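You operate a simulated robot arm through the tools that you are given. There is no shell and no other tool.

The job below is to be done with a simulated robot arm. You get a single attempt, and the scene is never put back.

TASK
Run the chalk mark to the red line and tag the fault.
Fine: table lamp on first; take the tag with the same word from the hood, set it on the web's edge beside the mark; lamp off last.

Only the result counts: the job must be done as asked and must still hold three seconds after the hand-in. Knocking over, shifting, dropping, spilling or breaking anything else fails it.

THE ROBOT
A 6-joint arm with a three-finger gripper, fixed in place. Base frame: the origin is on the floor under the middle of its stand, x ahead of it, y to its left, z up; the work surface is at about z = 0.883. Lengths are in m, angles in rad, forces in N, time in s.
It reaches about 1.213 m from its shoulder. Its first joint turns from -2.897 to 2.897 rad. Payload 4.89 kg.
The TCP is the grasp point between the finger pads, 0.03 m short of the fingertips. In the tool frame z runs along the fingers and y along their closing line. The gripper opens to 0.164 m; its body begins 0.125 m behind the TCP.
Orientation is told as [roll, pitch, yaw] about the base's x, y, z axes, in that order, counted from this pose: with the fingers straight down and closing along the base's y, the tool's x points along the base's -x, its y along +y and its z along -z.

THE INTERFACE
- The arm moves only by the tool drive_tool. Its argument "moves" is one flat list of numbers, 7 for each row, row after row: the shift along the tool's x, y, z in m, then the turn, a rotation vector about the tool's x, y, z in degrees, then the opening, from 0 (shut) to 1 (fully open). In form: [x, y, z, ax, ay, az, gripper, x, y, z, ax, ay, az, gripper, ...]. A call has 1 to 20 rows; each row shifts and turns the commanded pose from where the row before left it, along the tool's axes as they then stand. Each row takes 0.2 s and may step no farther than 0.05 m and 0.15 rad from the row before; otherwise, or with a gripper value out of range, the whole call is refused. A pose out of reach is approached as far as the arm can. The call stops where the force on the tool passes 40 N (or 10 N more than at its start, if that is more) or the arm is blocked; 0.2 s more then pass. The fingers move at their own pace (about 0.108 m/s each) and stop on an object; they squeeze with about 39 N. The grip force told is the motor's: it shows also when the fingers shut on nothing. Time passes only in rows, and 0.2 s behind the last, so rows that do not move let the fingers close. The reply holds the time, the measured pose of the TCP, the force on the tool along the base axes, the opening and the grip force, in the units named above and with some noise, with the torque about the TCP (base axes, N m) and any sound that the robot's microphone picked up.
- Cameras (640 x 400 px; columns grow to the right, rows downward): "scene" is fixed at [0.0323, -0.6591, 1.6715]; the picture's right is [0.94, -0.33, 0.00], its down [-0.16, -0.46, -0.88] and it looks along [0.29, 0.83, -0.48] (base axes); focal length 339 px, centre (320, 200). "wrist" rides on the gripper at [0.076, -0.002, -0.152] in the tool frame; the picture's right is [0.02, 1.00, 0.00], its down [-0.88, 0.02, -0.47] and it looks along [-0.47, 0.01, 0.88] (tool axes); focal length 247 px, centre (320, 200). There is no depth. A picture from a camera that has moved, and an enlarged one, comes with that camera's place and axes in the base frame and with its lens. The place of the scene camera against the robot may be out by one fixed shift of up to 0.025 m in any direction.
- camera(camera): a new picture of that camera. The clock stands still meanwhile.
- move_column(by): moves the trunk up (or, below 0, down) by that many m; the arm rides with it, the base frame stays. It gives what a move gives, with no picture.
- inspect(camera, box): a new picture of the part [left, top, right, bottom] of that camera's present view, enlarged. The clock stands still meanwhile.
- finish_job(): hands the job in; it is judged then, once.

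Places have to be worked out from the pictures, the camera data and where the tool is seen. Open the gripper and draw the arm clear of the work before you hand the job in, unless the task says otherwise.

The tools are called after "Call:" as name(argument=value, ...) on one line, values as JSON. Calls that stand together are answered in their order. drive_tool: Moves the arm, as the interface text tells. Its arguments: {"type":"object","properties":{"moves":{"type":"array"}},"required":["moves"]} The other tools are called the same way: move_column (by) moves the trunk up or down; camera (camera) takes a picture; inspect (camera, box) takes an enlarged picture of a part of a camera's view; finish_job () hands the job in.

At the start:

```text
clock: 0.0
tcp_pos: [0.5728, 0.2637, 1.1979]
tcp_rot: [0.0, 0.0, 0.002]
ft_force: [-0.5, -0.9, -0.1]
wrist_torque: [-0.01, -0.02, 0.01]
opening: 0.1639
finger_force: 0.0
trunk travel left (down, up): [-0.15, 0.24]
```

scene: 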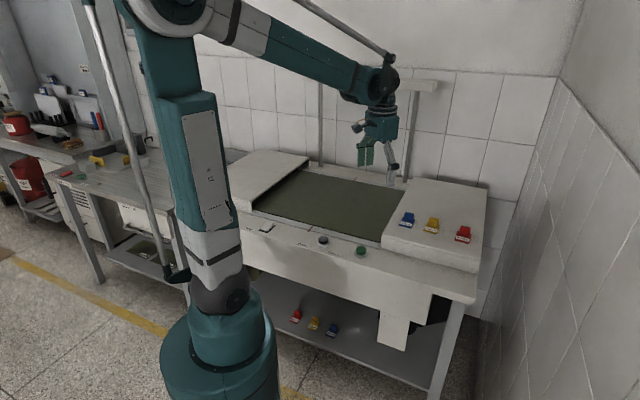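
wrist: 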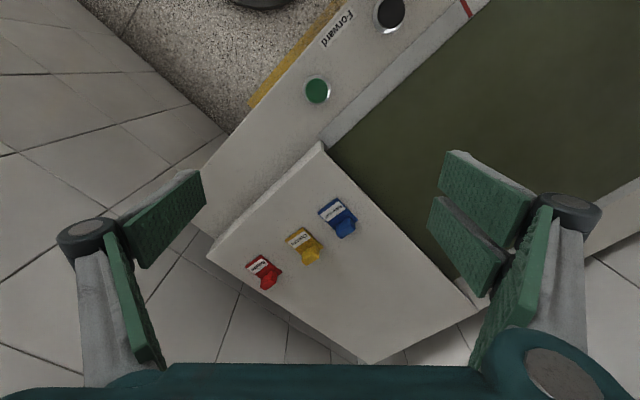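

I start by looking closely at the bench in the scene camera and the wrist picture, to read the labels and find the controls.

Call:
inspect(camera="scene", box=[220, 140, 500, 315])

Call:
inspect(camera="wrist", box=[200, 140, 400, 300])

Call:
inspect(camera="wrist", box=[220, 0, 500, 140])

Call:
inspect(camera="scene", box=[220, 210, 400, 300])

Call:
inspect(camera="scene", box=[380, 190, 500, 265])

```text
2.29 times, centred on (360, 228) of scene
camera zoom: at [0.0323, -0.6591, 1.6715], right [0.94, -0.33, 0.0], down [-0.16, -0.46, -0.88], along [0.29, 0.83, -0.48], focal length 774 px, centre (229, 137)
```

zoom: 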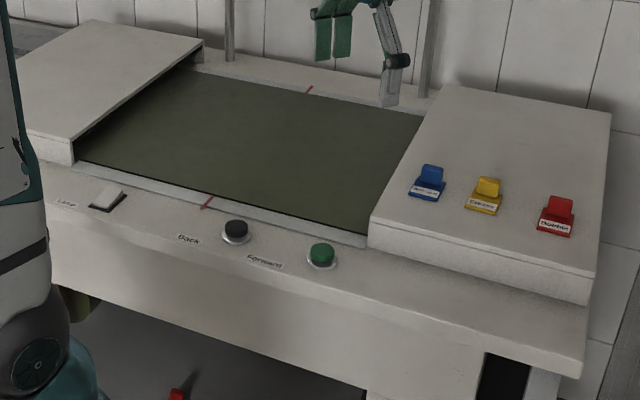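

```text
2.50 times, centred on (300, 220) of wrist
camera zoom: at [0.4976, 0.2612, 1.351], right [-0.02, 1.0, 0.0], down [0.88, 0.02, 0.47], along [0.47, 0.01, -0.88], focal length 617 px, centre (370, 150)
```

zoom: 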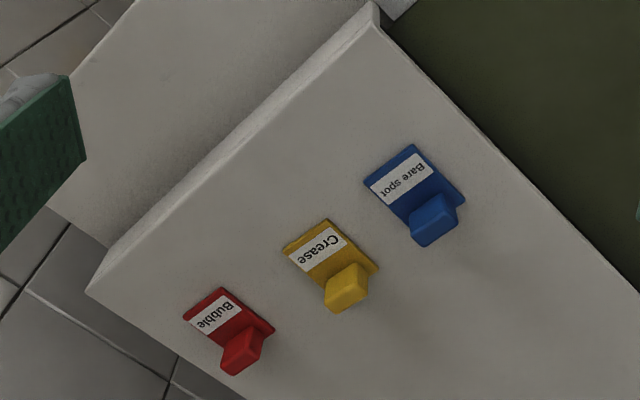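

```text
2.29 times, centred on (360, 70) of wrist
camera zoom: at [0.4976, 0.2612, 1.351], right [-0.02, 1.0, 0.0], down [0.88, 0.02, 0.47], along [0.47, 0.01, -0.88], focal length 564 px, centre (229, 497)
```

zoom: 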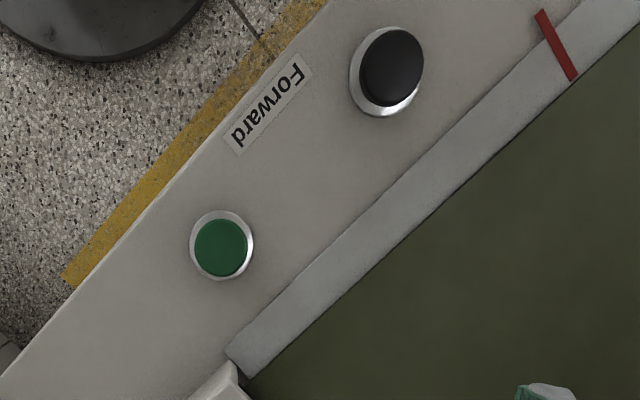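

```text
3.56 times, centred on (310, 255) of scene
camera zoom: at [0.0323, -0.6591, 1.6715], right [0.94, -0.33, 0.0], down [-0.16, -0.46, -0.88], along [0.29, 0.83, -0.48], focal length 1204 px, centre (356, 4)
```

zoom: 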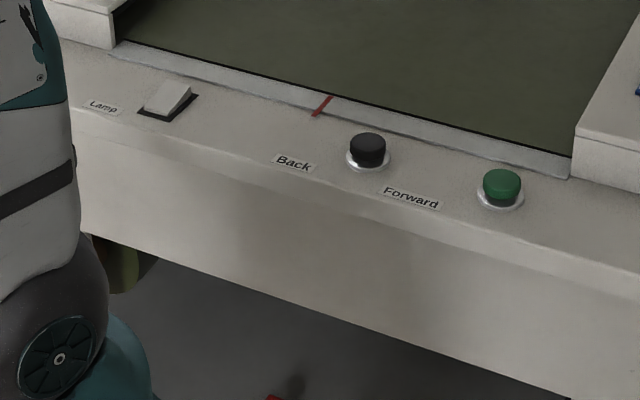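

```text
5.33 times, centred on (440, 228) of scene
camera zoom: at [0.0323, -0.6591, 1.6715], right [0.94, -0.33, 0.0], down [-0.16, -0.46, -0.88], along [0.29, 0.83, -0.48], focal length 1806 px, centre (-320, 53)
```

zoom: 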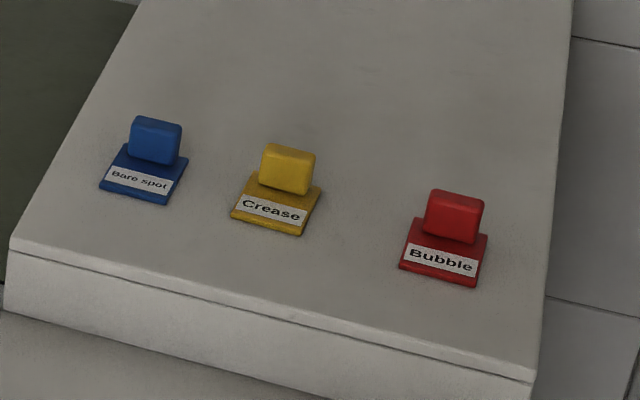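

The tags on the hood are blue "Bare spot", yellow "Crease" and red "Bubble". I put the green Forward button near (0.53, 0.26), the black Back button near (0.42, 0.36) and the lamp switch near (0.24, 0.55). The table is turned about 45°, so I turn the tool to match and move over the switch, staying high, for a closer look.

Call:
drive_tool(moves=[0, 0, 0, 0, 0, -7.5, 1, 0, 0, 0, 0, 0, -7.5, 1, 0, 0, 0, 0, 0, -7.5, 1, 0, 0, 0, 0, 0, -7.5, 1, 0, 0, 0, 0, 0, -7.5, 1, 0, 0, 0, 0, 0, -7.5, 1, 0.0033, 0.0435, 0.008, 0, 0, 0, 1, 0.0033, 0.0435, 0.008, 0, 0, 0, 1, 0.0033, 0.0435, 0.008, 0, 0, 0, 1, 0.0033, 0.0435, 0.008, 0, 0, 0, 1, 0.0033, 0.0435, 0.008, 0, 0, 0, 1, 0.0033, 0.0435, 0.008, 0, 0, 0, 1, 0.0033, 0.0435, 0.008, 0, 0, 0, 1, 0.0033, 0.0435, 0.008, 0, 0, 0, 1, 0.0033, 0.0435, 0.008, 0, 0, 0, 1, 0.0033, 0.0435, 0.008, 0, 0, 0, 1])

Call:
camera(camera="wrist")

Call:
camera(camera="scene")

```text
clock: 3.4
tcp_pos: [0.2423, 0.5486, 1.1186]
tcp_rot: [-0.001, 0.0, 0.785]
ft_force: [0.1, -1.4, 0.7]
wrist_torque: [0.18, 0.1, 0.03]
opening: 0.164
finger_force: 0.1
trunk travel left (down, up): [-0.15, 0.24]
```

```text
taken
camera wrist: at [0.1903, 0.4932, 1.2716], right [-0.72, 0.69, 0.0], down [0.61, 0.64, 0.47], along [0.33, 0.34, -0.88], focal length 247 px, centre (320, 200)
```

wrist: 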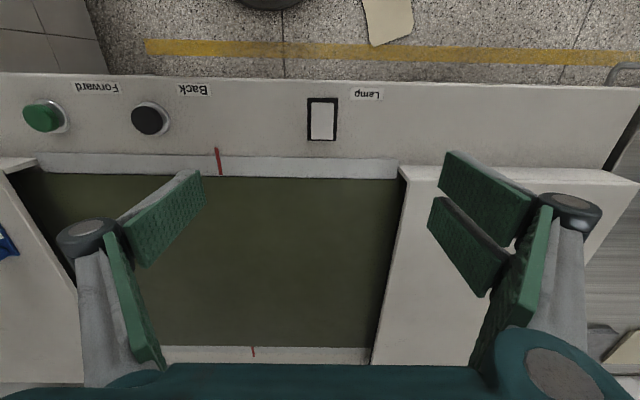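

```text
taken
```

scene: 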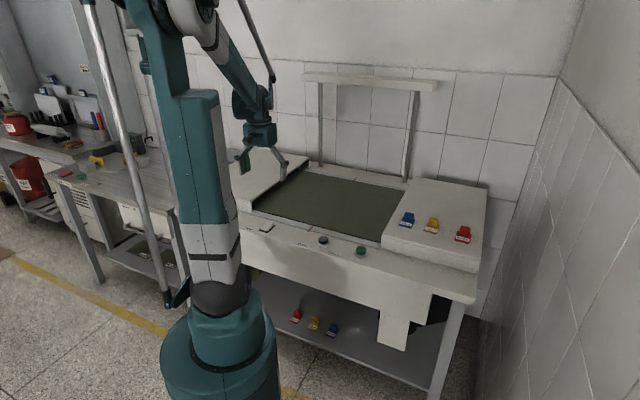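

The switch is right below the tool. I zoom in on the rocker to see which way it tips.

Call:
inspect(camera="wrist", box=[280, 80, 400, 155])

Call:
inspect(camera="scene", box=[240, 210, 320, 260])

Call:
inspect(camera="scene", box=[280, 60, 480, 200])

```text
5.33 times, centred on (340, 118) of wrist
camera zoom: at [0.1903, 0.4932, 1.2716], right [-0.72, 0.69, 0.0], down [0.61, 0.64, 0.47], along [0.33, 0.34, -0.88], focal length 1317 px, centre (213, 640)
```

zoom: 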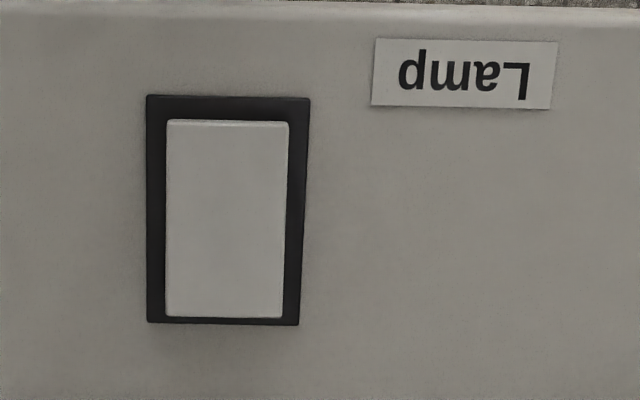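

```text
8.00 times, centred on (280, 235) of scene
camera zoom: at [0.0323, -0.6591, 1.6715], right [0.94, -0.33, 0.0], down [-0.16, -0.46, -0.88], along [0.29, 0.83, -0.48], focal length 2710 px, centre (640, -80)
```

zoom: 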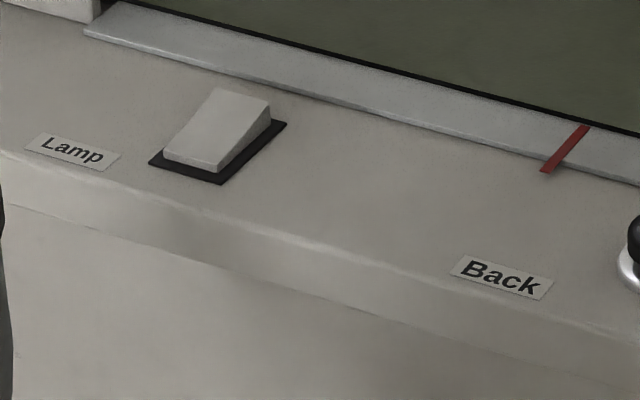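

```text
2.86 times, centred on (380, 130) of scene
camera zoom: at [0.0323, -0.6591, 1.6715], right [0.94, -0.33, 0.0], down [-0.16, -0.46, -0.88], along [0.29, 0.83, -0.48], focal length 968 px, centre (149, 400)
```

zoom: 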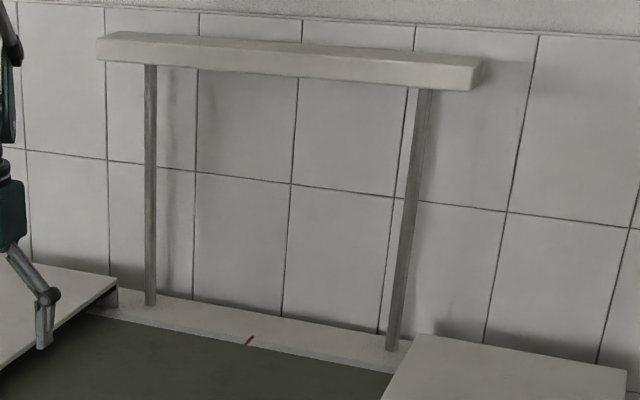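

Call:
inspect(camera="scene", box=[255, 218, 283, 236])

Call:
inspect(camera="wrist", box=[0, 60, 280, 200])

```text
16.00 times, centred on (269, 227) of scene
camera zoom: at [0.0323, -0.6591, 1.6715], right [0.94, -0.33, 0.0], down [-0.16, -0.46, -0.88], along [0.29, 0.83, -0.48], focal length 5419 px, centre (1136, -232)
```

zoom: 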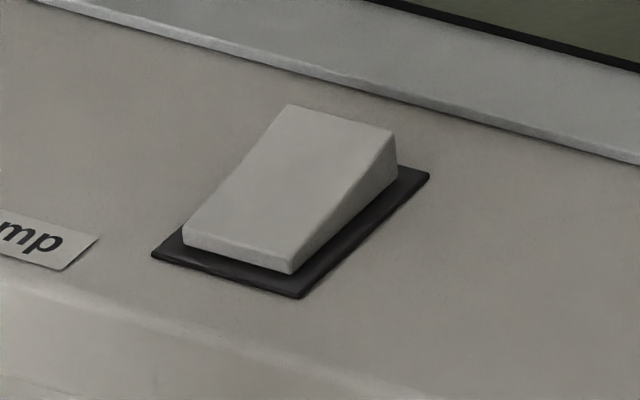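

```text
2.29 times, centred on (140, 130) of wrist
camera zoom: at [0.1903, 0.4932, 1.2716], right [-0.72, 0.69, 0.0], down [0.61, 0.64, 0.47], along [0.33, 0.34, -0.88], focal length 564 px, centre (731, 360)
```

zoom: 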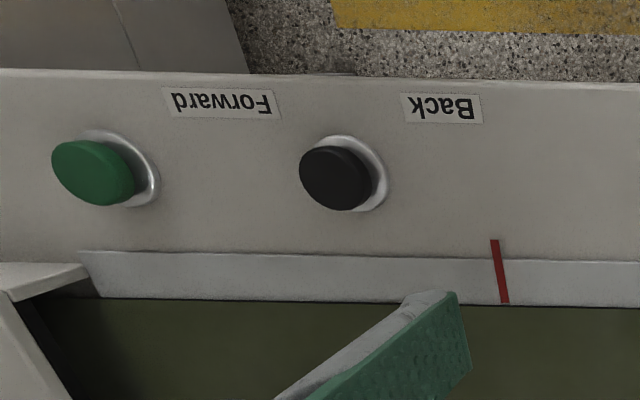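

The far end of the rocker, away from the operator, is raised, so that's the end to press to turn the lamp on. I close the fingers up here to see how large the closed fingertips are.

Call:
drive_tool(moves=[0, 0, 0, 0, 0, 0, 0, 0, 0, 0, 0, 0, 0, 0, 0, 0, 0, 0, 0, 0, 0, 0, 0, 0, 0, 0, 0, 0, 0, 0, 0, 0, 0, 0, 0])

Call:
camera(camera="wrist")

Call:
inspect(camera="scene", box=[210, 80, 330, 200])

```text
clock: 4.6
tcp_pos: [0.2432, 0.5481, 1.1181]
tcp_rot: [0.001, -0.001, 0.785]
ft_force: [0.4, 0.2, 0.6]
wrist_torque: [-0.02, 0.02, 0.02]
opening: 0.0
finger_force: 38.7
trunk travel left (down, up): [-0.15, 0.24]
```

```text
taken
camera wrist: at [0.1903, 0.4933, 1.2714], right [-0.72, 0.69, 0.0], down [0.61, 0.64, 0.47], along [0.33, 0.34, -0.88], focal length 247 px, centre (320, 200)
```

wrist: 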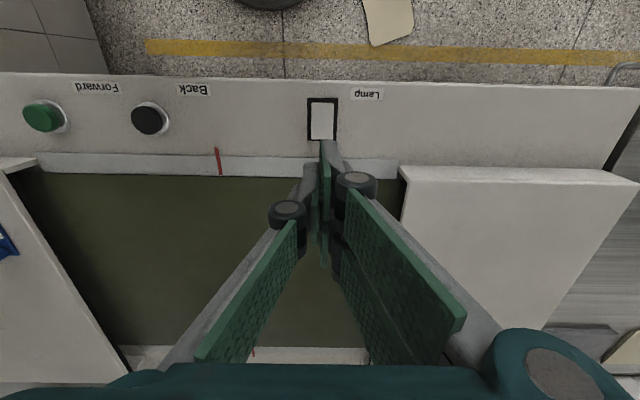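

```text
3.33 times, centred on (270, 140) of scene
camera zoom: at [0.0323, -0.6591, 1.6715], right [0.94, -0.33, 0.0], down [-0.16, -0.46, -0.88], along [0.29, 0.83, -0.48], focal length 1129 px, centre (487, 400)
```

zoom: 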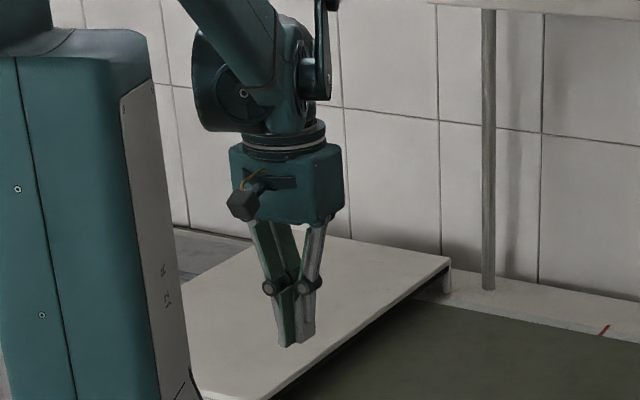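

Call:
inspect(camera="wrist", box=[250, 120, 400, 280])

Call:
inspect(camera="scene", box=[280, 150, 310, 190])

```text
2.50 times, centred on (325, 200) of wrist
camera zoom: at [0.1903, 0.4933, 1.2714], right [-0.72, 0.69, 0.0], down [0.61, 0.64, 0.47], along [0.33, 0.34, -0.88], focal length 617 px, centre (308, 200)
```

zoom: 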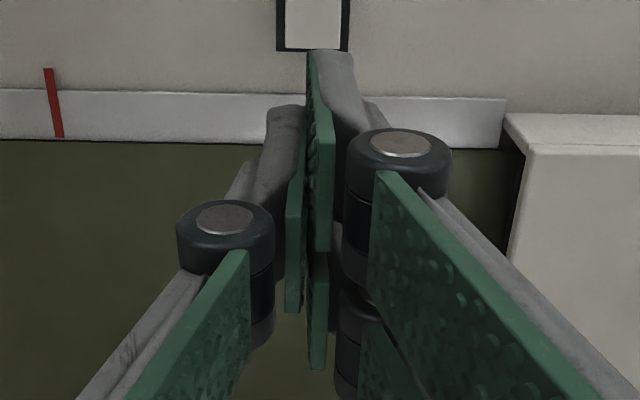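

```text
10.00 times, centred on (295, 170) of scene
camera zoom: at [0.0323, -0.6591, 1.6715], right [0.94, -0.33, 0.0], down [-0.16, -0.46, -0.88], along [0.29, 0.83, -0.48], focal length 3387 px, centre (570, 500)
```

zoom: 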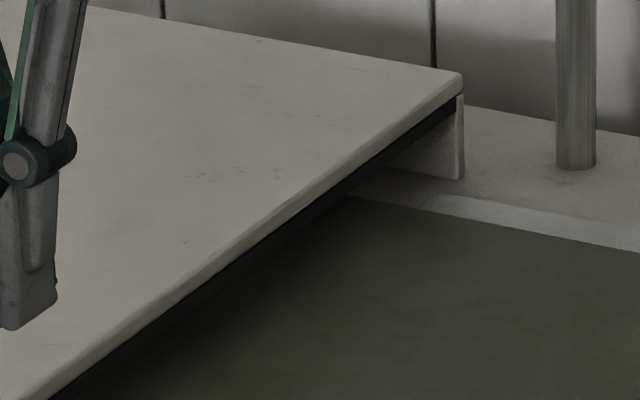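

The closed fingertips span about 0.055 m along tool x and 0.024 m along tool y. I turn the tool 90° so the narrow side runs along the rocker, then come down over its raised far end and check the alignment.

Call:
drive_tool(moves=[0, 0, 0, 0, 0, 7.5, 0, 0, 0, 0, 0, 0, 7.5, 0, 0, 0, 0, 0, 0, 7.5, 0, 0, 0, 0, 0, 0, 7.5, 0, 0, 0, 0, 0, 0, 7.5, 0, 0, 0, 0, 0, 0, 7.5, 0, 0, 0, 0, 0, 0, 7.5, 0, 0, 0, 0, 0, 0, 7.5, 0, 0, 0, 0, 0, 0, 7.5, 0, 0, 0, 0, 0, 0, 7.5, 0, 0, 0, 0, 0, 0, 7.5, 0, 0, 0, 0, 0, 0, 7.5, 0, 0.003, 0.0105, 0.03, 0, 0, 0, 0, 0, 0, 0.03, 0, 0, 0, 0, 0, 0, 0.03, 0, 0, 0, 0, 0, 0, 0.03, 0, 0, 0, 0])

Call:
camera(camera="wrist")

Call:
camera(camera="scene")

```text
clock: 8.0
tcp_pos: [0.2485, 0.5551, 0.9979]
tcp_rot: [0.0, 0.0, -0.787]
ft_force: [0.6, -0.4, 0.3]
wrist_torque: [0.09, -0.04, 0.01]
opening: 0.0001
finger_force: 39.0
trunk travel left (down, up): [-0.15, 0.24]
```

```text
taken
camera wrist: at [0.1939, 0.6085, 1.1506], right [0.69, 0.72, 0.0], down [0.64, -0.61, 0.47], along [0.34, -0.33, -0.88], focal length 247 px, centre (320, 200)
```

wrist: 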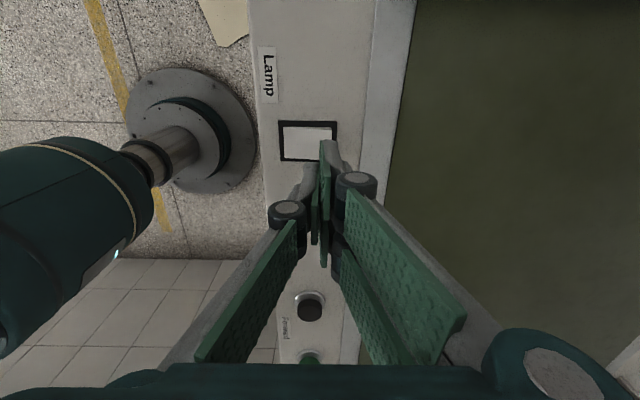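

```text
taken
```

scene: 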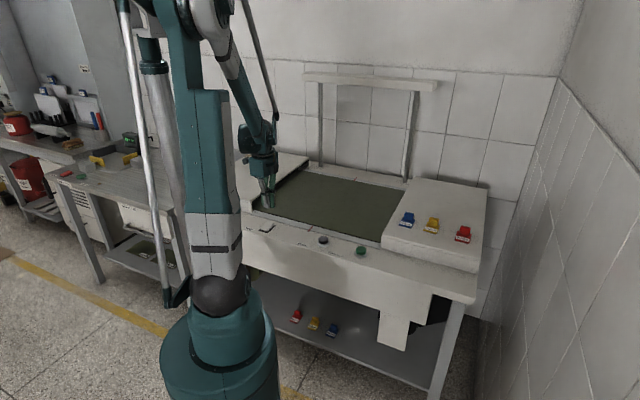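

The TCP is at v≈0.568 in table coordinates, and the rocker spans v≈0.53 to 0.58 with its centre at u≈0.222. I nudge 6 mm in u and 4 mm in v, then lower slowly onto the raised end.

Call:
drive_tool(moves=[0.006, 0.004, 0.02, 0, 0, 0, 0, 0, 0, 0.02, 0, 0, 0, 0, 0, 0, 0.01, 0, 0, 0, 0, 0, 0, 0.008, 0, 0, 0, 0, 0, 0, 0.004, 0, 0, 0, 0, 0, 0, 0.004, 0, 0, 0, 0, 0, 0, 0.003, 0, 0, 0, 0, 0, 0, 0.003, 0, 0, 0, 0])

Call:
camera(camera="scene")

Call:
camera(camera="wrist")

```text
clock: 9.8
tcp_pos: [0.2475, 0.5637, 0.9253]
tcp_rot: [0.0, 0.0, -0.787]
ft_force: [-1.2, -0.6, 0.0]
wrist_torque: [0.04, 0.01, 0.02]
opening: 0.0001
finger_force: 38.8
trunk travel left (down, up): [-0.15, 0.24]
```

```text
taken
```

scene: 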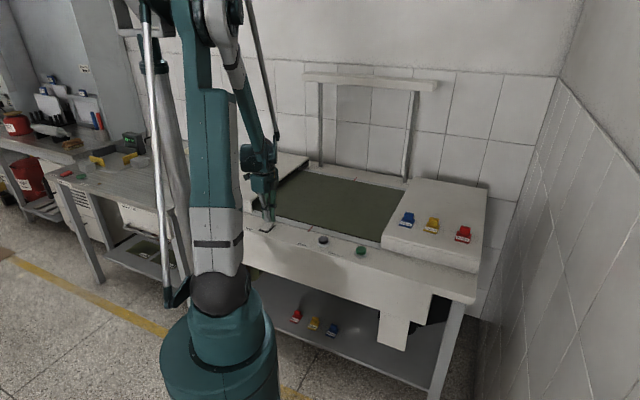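

```text
taken
camera wrist: at [0.1925, 0.6167, 1.0787], right [0.69, 0.72, 0.0], down [0.64, -0.61, 0.47], along [0.34, -0.33, -0.88], focal length 247 px, centre (320, 200)
```

wrist: 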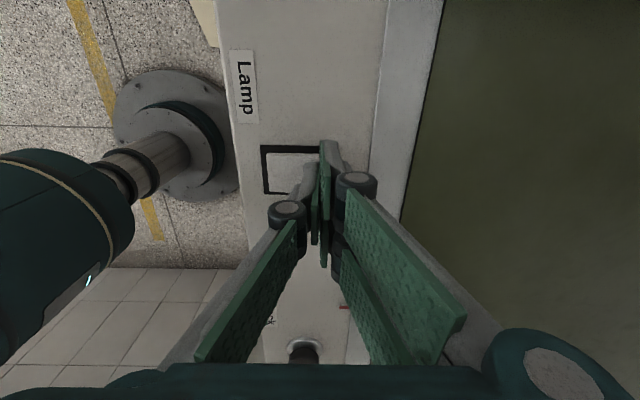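

No contact yet with the tips at about z 0.895. I check the alignment close up.

Call:
inspect(camera="wrist", box=[250, 120, 370, 220])

Call:
inspect(camera="scene", box=[245, 190, 301, 240])

```text
4.00 times, centred on (310, 170) of wrist
camera zoom: at [0.1925, 0.6167, 1.0787], right [0.69, 0.72, 0.0], down [0.64, -0.61, 0.47], along [0.34, -0.33, -0.88], focal length 988 px, centre (360, 320)
```

zoom: 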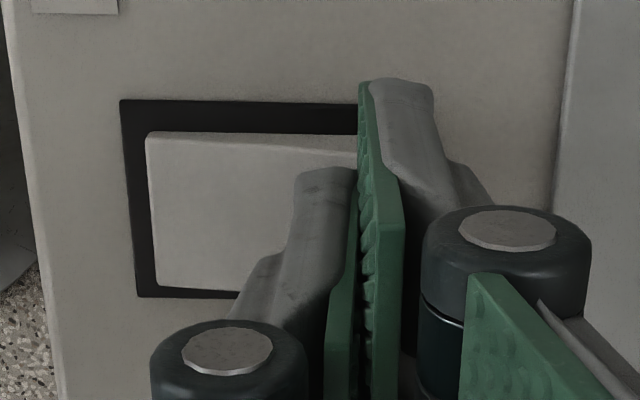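

```text
8.00 times, centred on (273, 215) of scene
camera zoom: at [0.0323, -0.6591, 1.6715], right [0.94, -0.33, 0.0], down [-0.16, -0.46, -0.88], along [0.29, 0.83, -0.48], focal length 2710 px, centre (696, 80)
```

zoom: 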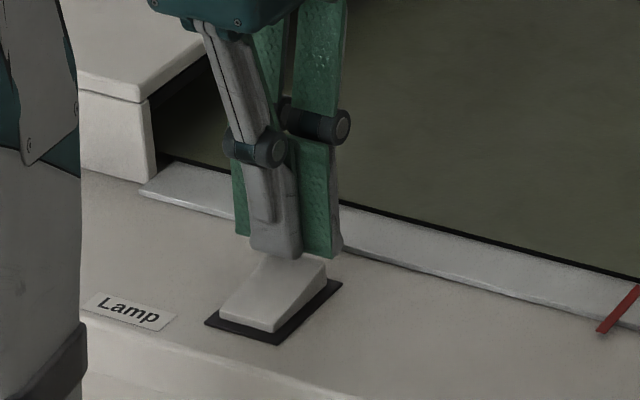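

The fingertips look to be just above the raised end. I keep lowering in 2 mm steps and watch the force and listen.

Call:
drive_tool(moves=[0, -0.002, 0.002, 0, 0, 0, 0, 0, 0, 0.002, 0, 0, 0, 0, 0, 0, 0.002, 0, 0, 0, 0])

Call:
inspect(camera="scene", box=[245, 190, 301, 240])

```text
clock: 10.6
tcp_pos: [0.2451, 0.5622, 0.9195]
tcp_rot: [-0.002, 0.001, -0.785]
ft_force: [-0.2, -0.6, -0.3]
wrist_torque: [-0.03, -0.02, 0.03]
opening: 0.0001
finger_force: 39.5
trunk travel left (down, up): [-0.15, 0.24]
```

```text
8.00 times, centred on (273, 215) of scene
camera zoom: at [0.0323, -0.6591, 1.6715], right [0.94, -0.33, 0.0], down [-0.16, -0.46, -0.88], along [0.29, 0.83, -0.48], focal length 2710 px, centre (696, 80)
```

zoom: 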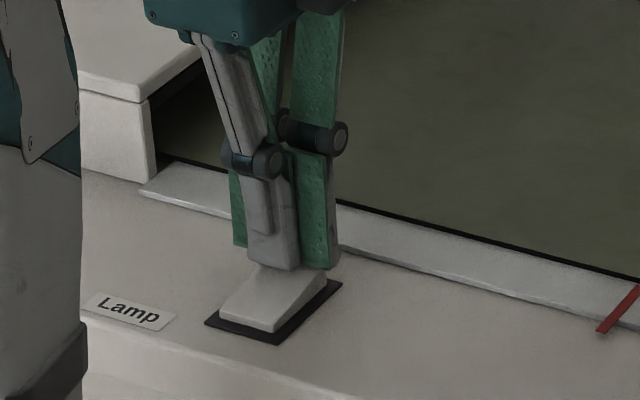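

Still no contact at a tip height of about 0.8895. I continue down in 2 mm steps.

Call:
drive_tool(moves=[0, 0, 0.002, 0, 0, 0, 0, 0, 0, 0.002, 0, 0, 0, 0])

Call:
inspect(camera="scene", box=[245, 190, 301, 240])

Call:
inspect(camera="wrist", box=[250, 120, 370, 220])

```text
clock: 11.2
tcp_pos: [0.244, 0.5633, 0.9164]
tcp_rot: [0.0, 0.0, -0.784]
ft_force: [0.3, -0.2, 0.8]
wrist_torque: [-0.02, -0.02, 0.0]
opening: 0.0
finger_force: 38.7
trunk travel left (down, up): [-0.15, 0.24]
```

```text
8.00 times, centred on (273, 215) of scene
camera zoom: at [0.0323, -0.6591, 1.6715], right [0.94, -0.33, 0.0], down [-0.16, -0.46, -0.88], along [0.29, 0.83, -0.48], focal length 2710 px, centre (696, 80)
```

zoom: 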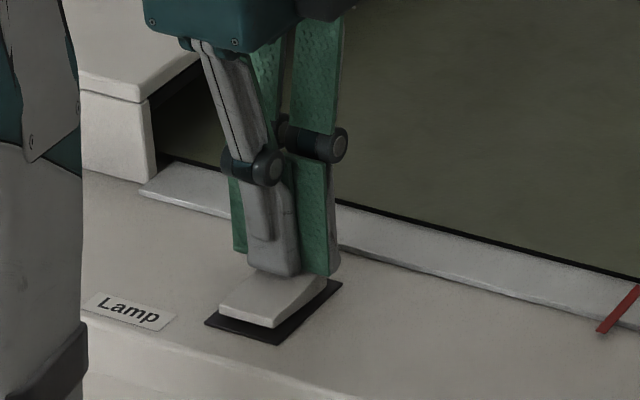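

```text
4.00 times, centred on (310, 170) of wrist
camera zoom: at [0.1902, 0.6154, 1.0692], right [0.69, 0.72, 0.0], down [0.64, -0.61, 0.47], along [0.34, -0.33, -0.88], focal length 988 px, centre (360, 320)
```

zoom: 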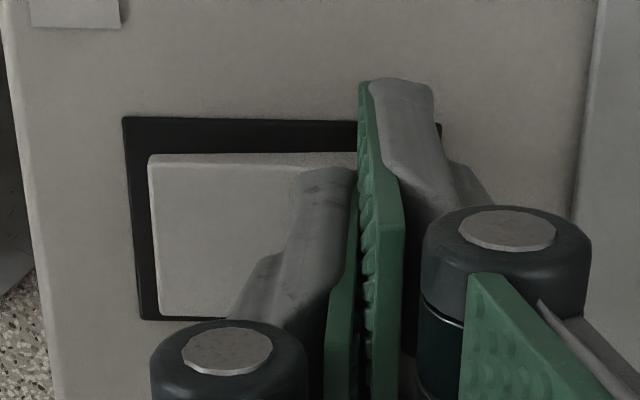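

The rocker seems to be tipping: its near edge is rising a little, and the resistance is slight. I continue down 4 mm more.

Call:
drive_tool(moves=[0, 0, 0.002, 0, 0, 0, 0, 0, 0, 0.002, 0, 0, 0, 0])

Call:
inspect(camera="scene", box=[245, 190, 301, 240])

Call:
camera(camera="scene")

```text
clock: 11.8
tcp_pos: [0.2446, 0.5625, 0.9124]
tcp_rot: [0.001, -0.001, -0.787]
ft_force: [1.5, 3.1, 25.0]
wrist_torque: [-0.04, 0.08, 0.01]
opening: 0.0
finger_force: 38.9
trunk travel left (down, up): [-0.15, 0.24]
```

```text
8.00 times, centred on (273, 215) of scene
camera zoom: at [0.0323, -0.6591, 1.6715], right [0.94, -0.33, 0.0], down [-0.16, -0.46, -0.88], along [0.29, 0.83, -0.48], focal length 2710 px, centre (696, 80)
```

zoom: 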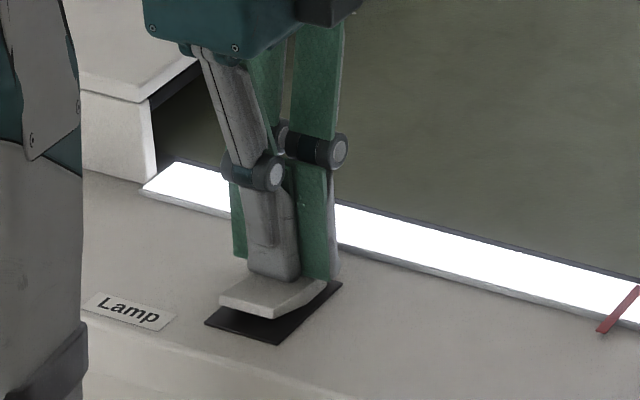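

```text
taken
```

scene: 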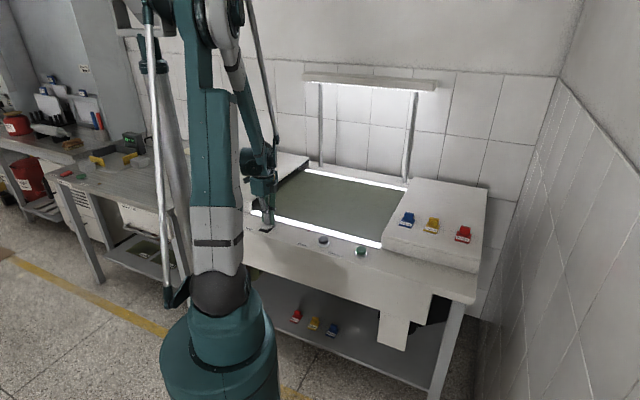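

The lamp is on: the light table glows and so does the bar. I lift off and move high over to the Forward button.

Call:
drive_tool(moves=[0, 0, -0.02, 0, 0, 0, 0, 0, 0, -0.03, 0, 0, 0, 0, 0, 0, -0.04, 0, 0, 0, 0, -0.045, -0.0015, 0, 0, 0, 0, 0, -0.045, -0.0015, 0, 0, 0, 0, 0, -0.045, -0.0015, 0, 0, 0, 0, 0, -0.045, -0.0015, 0, 0, 0, 0, 0, -0.045, -0.0015, 0, 0, 0, 0, 0, -0.045, -0.0015, 0, 0, 0, 0, 0, -0.045, -0.0015, 0, 0, 0, 0, 0, -0.045, -0.0015, 0, 0, 0, 0, 0, -0.045, -0.0015, 0, 0, 0, 0, 0])

Call:
camera(camera="scene")

Call:
camera(camera="wrist")

```text
clock: 14.4
tcp_pos: [0.5202, 0.2666, 1.0037]
tcp_rot: [0.0, 0.001, -0.785]
ft_force: [-0.7, 0.4, 0.2]
wrist_torque: [-0.11, -0.12, -0.02]
opening: 0.0
finger_force: 38.4
trunk travel left (down, up): [-0.15, 0.24]
```

```text
taken
```

scene: 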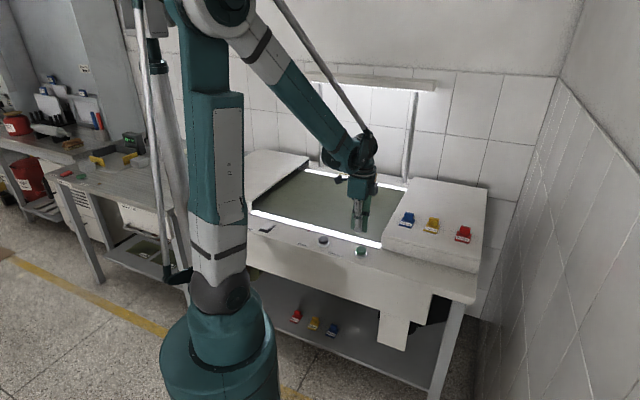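

```text
taken
camera wrist: at [0.4667, 0.3188, 1.1557], right [0.69, 0.72, 0.0], down [0.64, -0.61, 0.47], along [0.34, -0.33, -0.88], focal length 247 px, centre (320, 200)
```

wrist: 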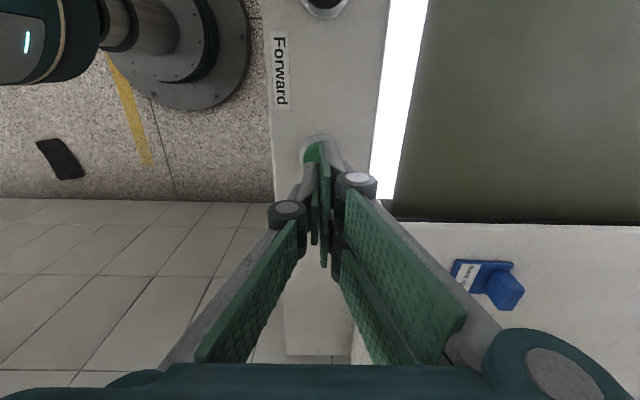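

Call:
inspect(camera="wrist", box=[250, 100, 390, 200])

Call:
inspect(camera="scene", box=[330, 210, 390, 260])

Call:
inspect(camera="scene", box=[240, 150, 420, 260])

```text
4.00 times, centred on (320, 150) of wrist
camera zoom: at [0.4667, 0.3188, 1.1557], right [0.69, 0.72, 0.0], down [0.64, -0.61, 0.47], along [0.34, -0.33, -0.88], focal length 988 px, centre (320, 400)
```

zoom: 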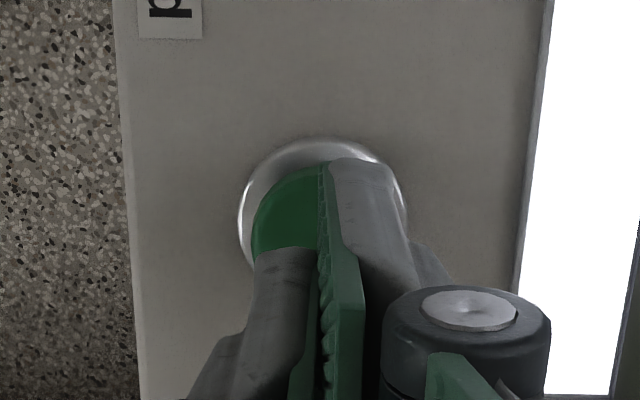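

```text
8.00 times, centred on (360, 235) of scene
camera zoom: at [0.0323, -0.6591, 1.6715], right [0.94, -0.33, 0.0], down [-0.16, -0.46, -0.88], along [0.29, 0.83, -0.48], focal length 2710 px, centre (0, -80)
```

zoom: 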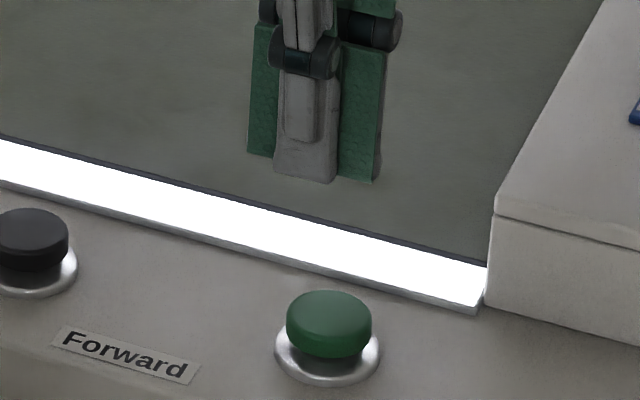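

```text
3.56 times, centred on (330, 205) of scene
camera zoom: at [0.0323, -0.6591, 1.6715], right [0.94, -0.33, 0.0], down [-0.16, -0.46, -0.88], along [0.29, 0.83, -0.48], focal length 1204 px, centre (284, 182)
```

zoom: 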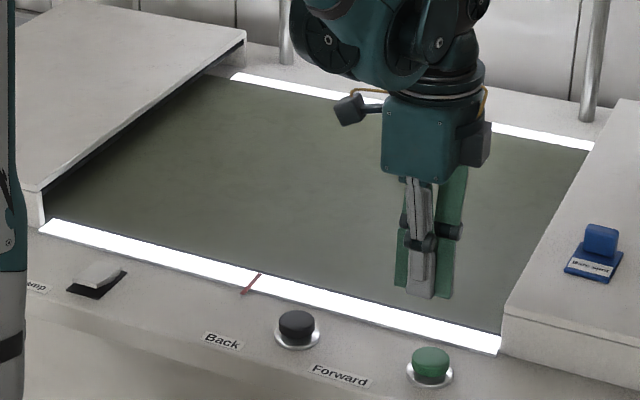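

The Forward button's centre is at about u=-0.190, v=0.5575, with its cap top near z 0.908. I centre over it and come down to just above.

Call:
drive_tool(moves=[-0.011, 0.001, 0.02, 0, 0, 0, 0, 0, 0, 0.03, 0, 0, 0, 0, 0, 0, 0.01, 0, 0, 0, 0, 0, 0, 0.005, 0, 0, 0, 0])

Call:
inspect(camera="scene", box=[330, 210, 390, 260])

Call:
inspect(camera="wrist", box=[250, 100, 390, 200])

```text
clock: 15.4
tcp_pos: [0.5295, 0.2602, 0.9363]
tcp_rot: [0.0, 0.0, -0.785]
ft_force: [-0.1, 0.0, 0.1]
wrist_torque: [-0.02, 0.0, 0.01]
opening: 0.0
finger_force: 39.2
trunk travel left (down, up): [-0.15, 0.24]
```

```text
8.00 times, centred on (360, 235) of scene
camera zoom: at [0.0323, -0.6591, 1.6715], right [0.94, -0.33, 0.0], down [-0.16, -0.46, -0.88], along [0.29, 0.83, -0.48], focal length 2710 px, centre (0, -80)
```

zoom: 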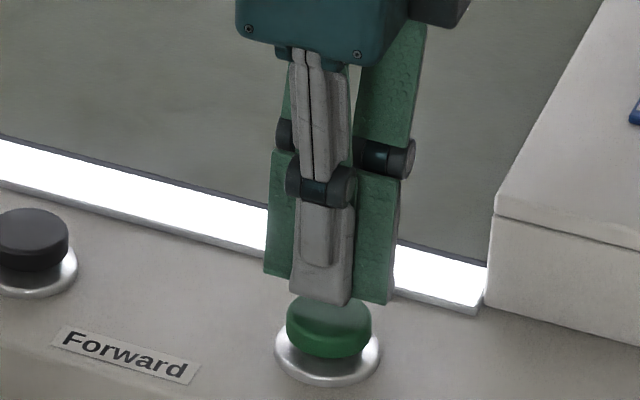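

```text
4.00 times, centred on (320, 150) of wrist
camera zoom: at [0.4756, 0.3124, 1.0899], right [0.69, 0.72, 0.0], down [0.64, -0.61, 0.47], along [0.34, -0.33, -0.88], focal length 988 px, centre (320, 400)
```

zoom: 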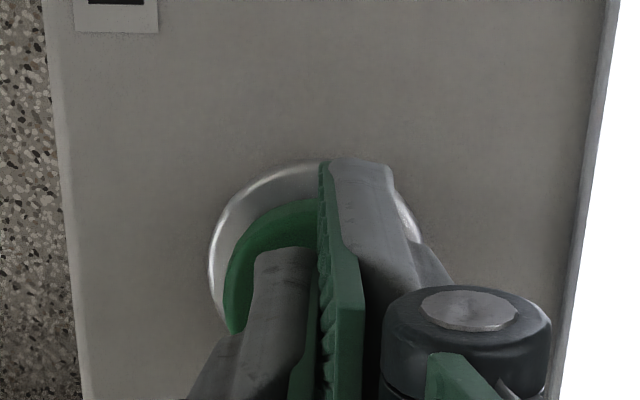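

It's aligned on the cap with no contact yet. I press down gently in small steps, watching the web.

Call:
drive_tool(moves=[0, 0, 0.004, 0, 0, 0, 0, 0, 0, 0.003, 0, 0, 0, 0])

Call:
camera(camera="scene")

```text
clock: 16.0
tcp_pos: [0.5292, 0.2605, 0.9307]
tcp_rot: [0.0, 0.0, -0.786]
ft_force: [-0.5, -0.4, 0.6]
wrist_torque: [-0.01, -0.02, -0.01]
opening: 0.0
finger_force: 39.4
trunk travel left (down, up): [-0.15, 0.24]
```

```text
taken
```

scene: 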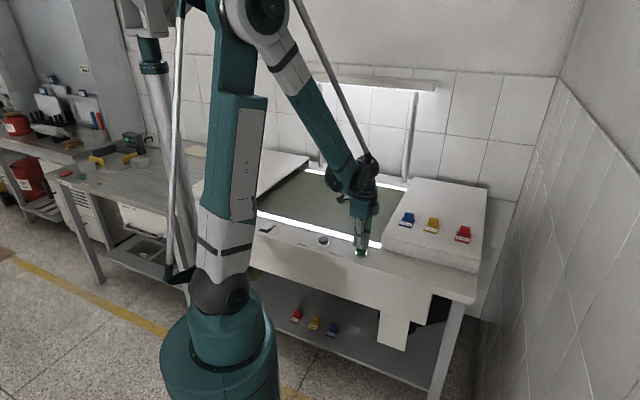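

Call:
drive_tool(moves=[0, 0, 0.003, 0, 0, 0, 0])

Call:
inspect(camera="scene", box=[240, 150, 420, 260])

```text
clock: 16.4
tcp_pos: [0.5296, 0.2597, 0.9267]
tcp_rot: [0.0, 0.0, -0.784]
ft_force: [0.0, -0.3, 0.0]
wrist_torque: [-0.01, -0.05, 0.01]
opening: 0.0001
finger_force: 38.6
trunk travel left (down, up): [-0.15, 0.24]
```

```text
3.56 times, centred on (330, 205) of scene
camera zoom: at [0.0323, -0.6591, 1.6715], right [0.94, -0.33, 0.0], down [-0.16, -0.46, -0.88], along [0.29, 0.83, -0.48], focal length 1204 px, centre (284, 182)
```

zoom: 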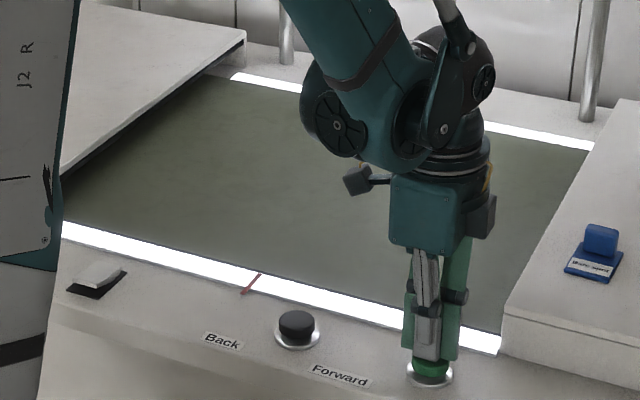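

Still no reaction force. I press another 4 mm.

Call:
drive_tool(moves=[0, 0, 0.002, 0, 0, 0, 0, 0, 0, 0.002, 0, 0, 0, 0])

Call:
inspect(camera="scene", box=[240, 150, 420, 260])

Call:
inspect(camera="scene", box=[330, 210, 390, 260])

```text
clock: 17.0
tcp_pos: [0.5297, 0.2594, 0.9234]
tcp_rot: [-0.002, 0.0, -0.785]
ft_force: [-0.6, 0.5, 1.8]
wrist_torque: [0.07, 0.01, -0.02]
opening: 0.0058
finger_force: 44.7
trunk travel left (down, up): [-0.15, 0.24]
```

```text
3.56 times, centred on (330, 205) of scene
camera zoom: at [0.0323, -0.6591, 1.6715], right [0.94, -0.33, 0.0], down [-0.16, -0.46, -0.88], along [0.29, 0.83, -0.48], focal length 1204 px, centre (284, 182)
```

zoom: 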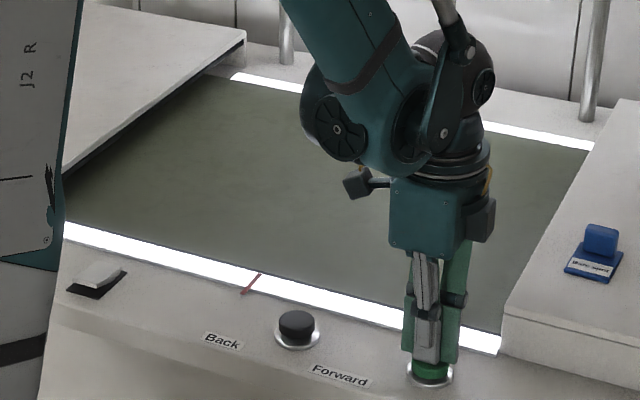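

```text
8.00 times, centred on (360, 235) of scene
camera zoom: at [0.0323, -0.6591, 1.6715], right [0.94, -0.33, 0.0], down [-0.16, -0.46, -0.88], along [0.29, 0.83, -0.48], focal length 2710 px, centre (0, -80)
```

zoom: 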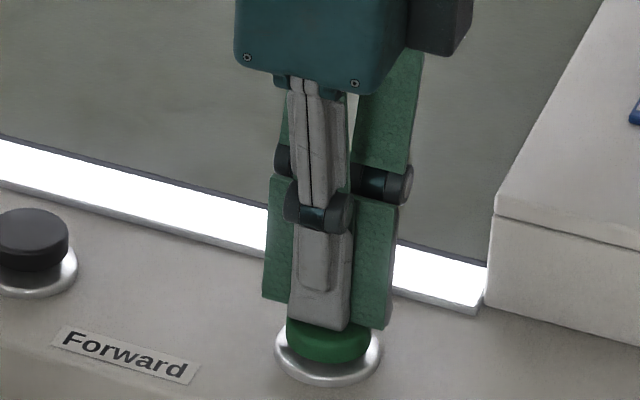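

The fingers have touched the cap (1.8 N). I keep pressing in 2 mm steps.

Call:
drive_tool(moves=[0, 0, 0.002, 0, 0, 0, 0, 0, 0, 0.002, 0, 0, 0, 0])

Call:
inspect(camera="scene", box=[240, 150, 420, 260])

```text
clock: 17.6
tcp_pos: [0.5296, 0.2589, 0.919]
tcp_rot: [0.0, 0.0, -0.784]
ft_force: [1.1, 2.6, 11.2]
wrist_torque: [0.05, -0.04, 0.0]
opening: 0.0059
finger_force: 44.8
trunk travel left (down, up): [-0.15, 0.24]
heard: click
```

```text
3.56 times, centred on (330, 205) of scene
camera zoom: at [0.0323, -0.6591, 1.6715], right [0.94, -0.33, 0.0], down [-0.16, -0.46, -0.88], along [0.29, 0.83, -0.48], focal length 1204 px, centre (284, 182)
```

zoom: 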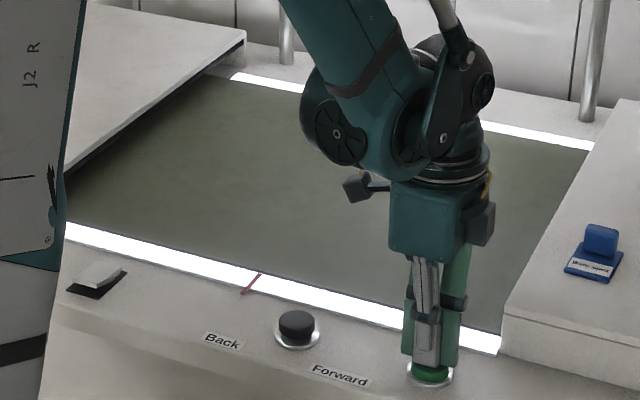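

A click sounded at 11 N. I hold for a short while and see whether the web moves.

Call:
drive_tool(moves=[0, 0, 0, 0, 0, 0, 0, 0, 0, 0, 0, 0, 0, 0])

Call:
inspect(camera="scene", box=[240, 150, 420, 260])

```text
clock: 18.2
tcp_pos: [0.5304, 0.2597, 0.9188]
tcp_rot: [0.0, 0.0, -0.787]
ft_force: [4.0, 3.1, 11.7]
wrist_torque: [0.09, -0.11, -0.02]
opening: 0.006
finger_force: 45.6
trunk travel left (down, up): [-0.15, 0.24]
```

```text
3.56 times, centred on (330, 205) of scene
camera zoom: at [0.0323, -0.6591, 1.6715], right [0.94, -0.33, 0.0], down [-0.16, -0.46, -0.88], along [0.29, 0.83, -0.48], focal length 1204 px, centre (284, 182)
```

zoom: 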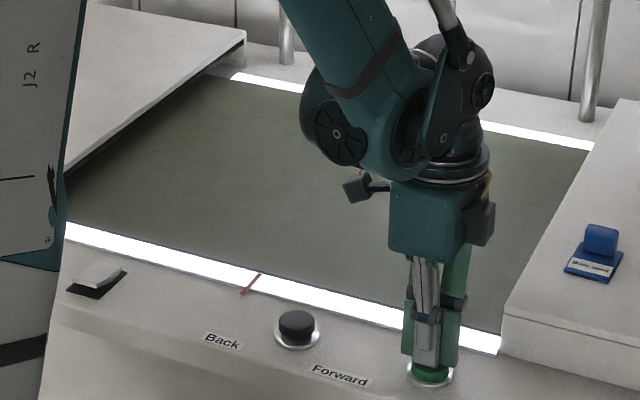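

The web is plain, so I can't tell from this. I take a close texture view, hold for a second, and compare.

Call:
inspect(camera="scene", box=[250, 170, 350, 230])

Call:
inspect(camera="wrist", box=[400, 0, 640, 150])

Call:
drive_tool(moves=[0, 0, 0, 0, 0, 0, 0, 0, 0, 0, 0, 0, 0, 0, 0, 0, 0, 0, 0, 0, 0, 0, 0, 0, 0, 0, 0, 0])

Call:
inspect(camera="scene", box=[250, 170, 350, 230])

Call:
inspect(camera="wrist", box=[400, 0, 640, 150])

```text
6.40 times, centred on (300, 200) of scene
camera zoom: at [0.0323, -0.6591, 1.6715], right [0.94, -0.33, 0.0], down [-0.16, -0.46, -0.88], along [0.29, 0.83, -0.48], focal length 2168 px, centre (448, 200)
```

zoom: 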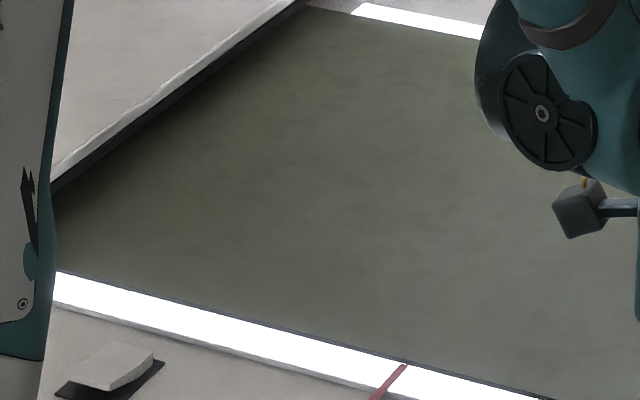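

```text
2.67 times, centred on (520, 75) of wrist
camera zoom: at [0.4753, 0.312, 1.0717], right [0.69, 0.72, 0.0], down [0.64, -0.61, 0.47], along [0.34, -0.33, -0.88], focal length 659 px, centre (-213, 533)
```

zoom: 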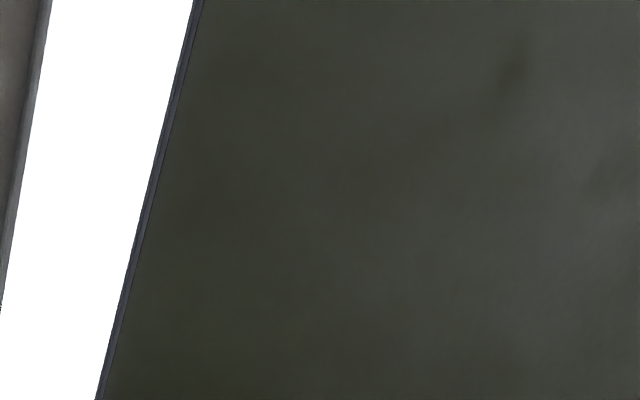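

```text
clock: 19.2
tcp_pos: [0.5302, 0.2589, 0.9194]
tcp_rot: [0.001, -0.001, -0.785]
ft_force: [3.0, 1.5, 11.5]
wrist_torque: [0.02, -0.07, 0.06]
opening: 0.0061
finger_force: 45.3
trunk travel left (down, up): [-0.15, 0.24]
```

```text
6.40 times, centred on (300, 200) of scene
camera zoom: at [0.0323, -0.6591, 1.6715], right [0.94, -0.33, 0.0], down [-0.16, -0.46, -0.88], along [0.29, 0.83, -0.48], focal length 2168 px, centre (448, 200)
```

zoom: 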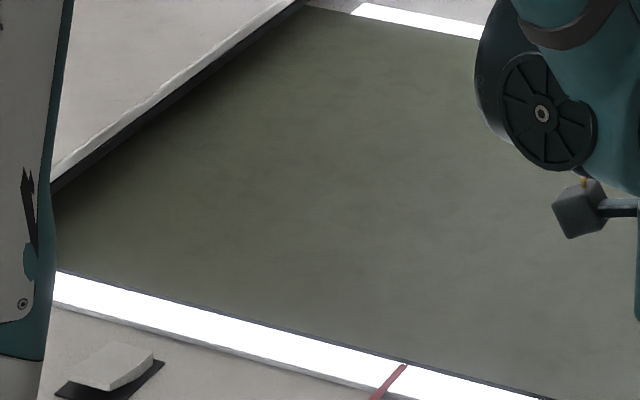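

```text
2.67 times, centred on (520, 75) of wrist
camera zoom: at [0.4751, 0.3119, 1.0717], right [0.69, 0.72, 0.0], down [0.64, -0.61, 0.47], along [0.34, -0.33, -0.88], focal length 659 px, centre (-213, 533)
```

zoom: 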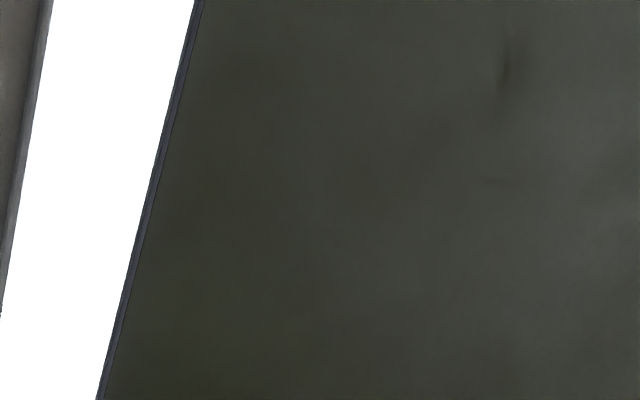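

The faint texture shifted slightly, so the web may be running slowly. I hold longer and look for the mark.

Call:
drive_tool(moves=[0, 0, 0, 0, 0, 0, 0, 0, 0, 0, 0, 0, 0, 0, 0, 0, 0, 0, 0, 0, 0, 0, 0, 0, 0, 0, 0, 0, 0, 0, 0, 0, 0, 0, 0])

Call:
inspect(camera="scene", box=[240, 150, 420, 260])

Call:
camera(camera="wrist")

```text
clock: 20.4
tcp_pos: [0.5299, 0.2591, 0.92]
tcp_rot: [0.001, 0.001, -0.786]
ft_force: [1.2, -0.8, 11.2]
wrist_torque: [0.0, -0.05, 0.0]
opening: 0.006
finger_force: 44.9
trunk travel left (down, up): [-0.15, 0.24]
```

```text
3.56 times, centred on (330, 205) of scene
camera zoom: at [0.0323, -0.6591, 1.6715], right [0.94, -0.33, 0.0], down [-0.16, -0.46, -0.88], along [0.29, 0.83, -0.48], focal length 1204 px, centre (284, 182)
```

zoom: 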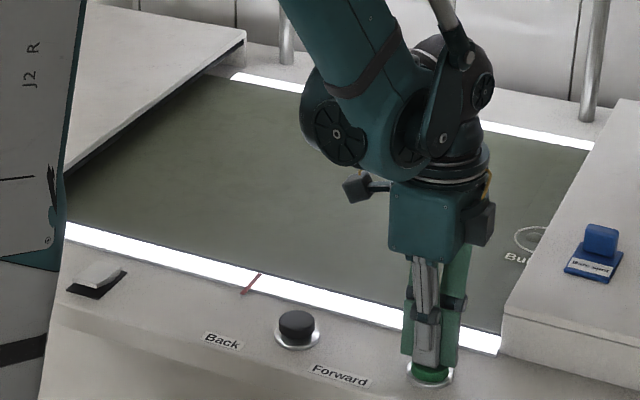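

```text
taken
camera wrist: at [0.4751, 0.3119, 1.0718], right [0.69, 0.72, 0.0], down [0.64, -0.61, 0.47], along [0.34, -0.33, -0.88], focal length 247 px, centre (320, 200)
```

wrist: 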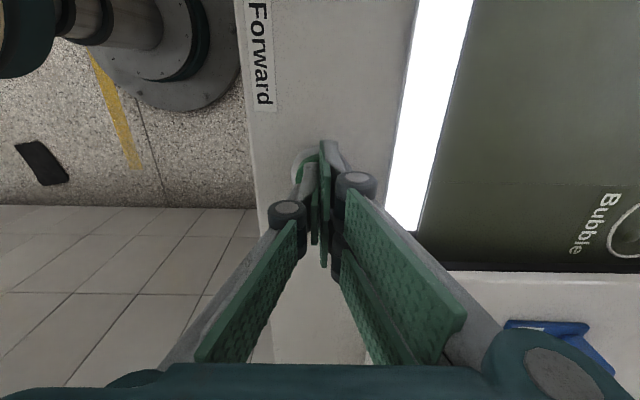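

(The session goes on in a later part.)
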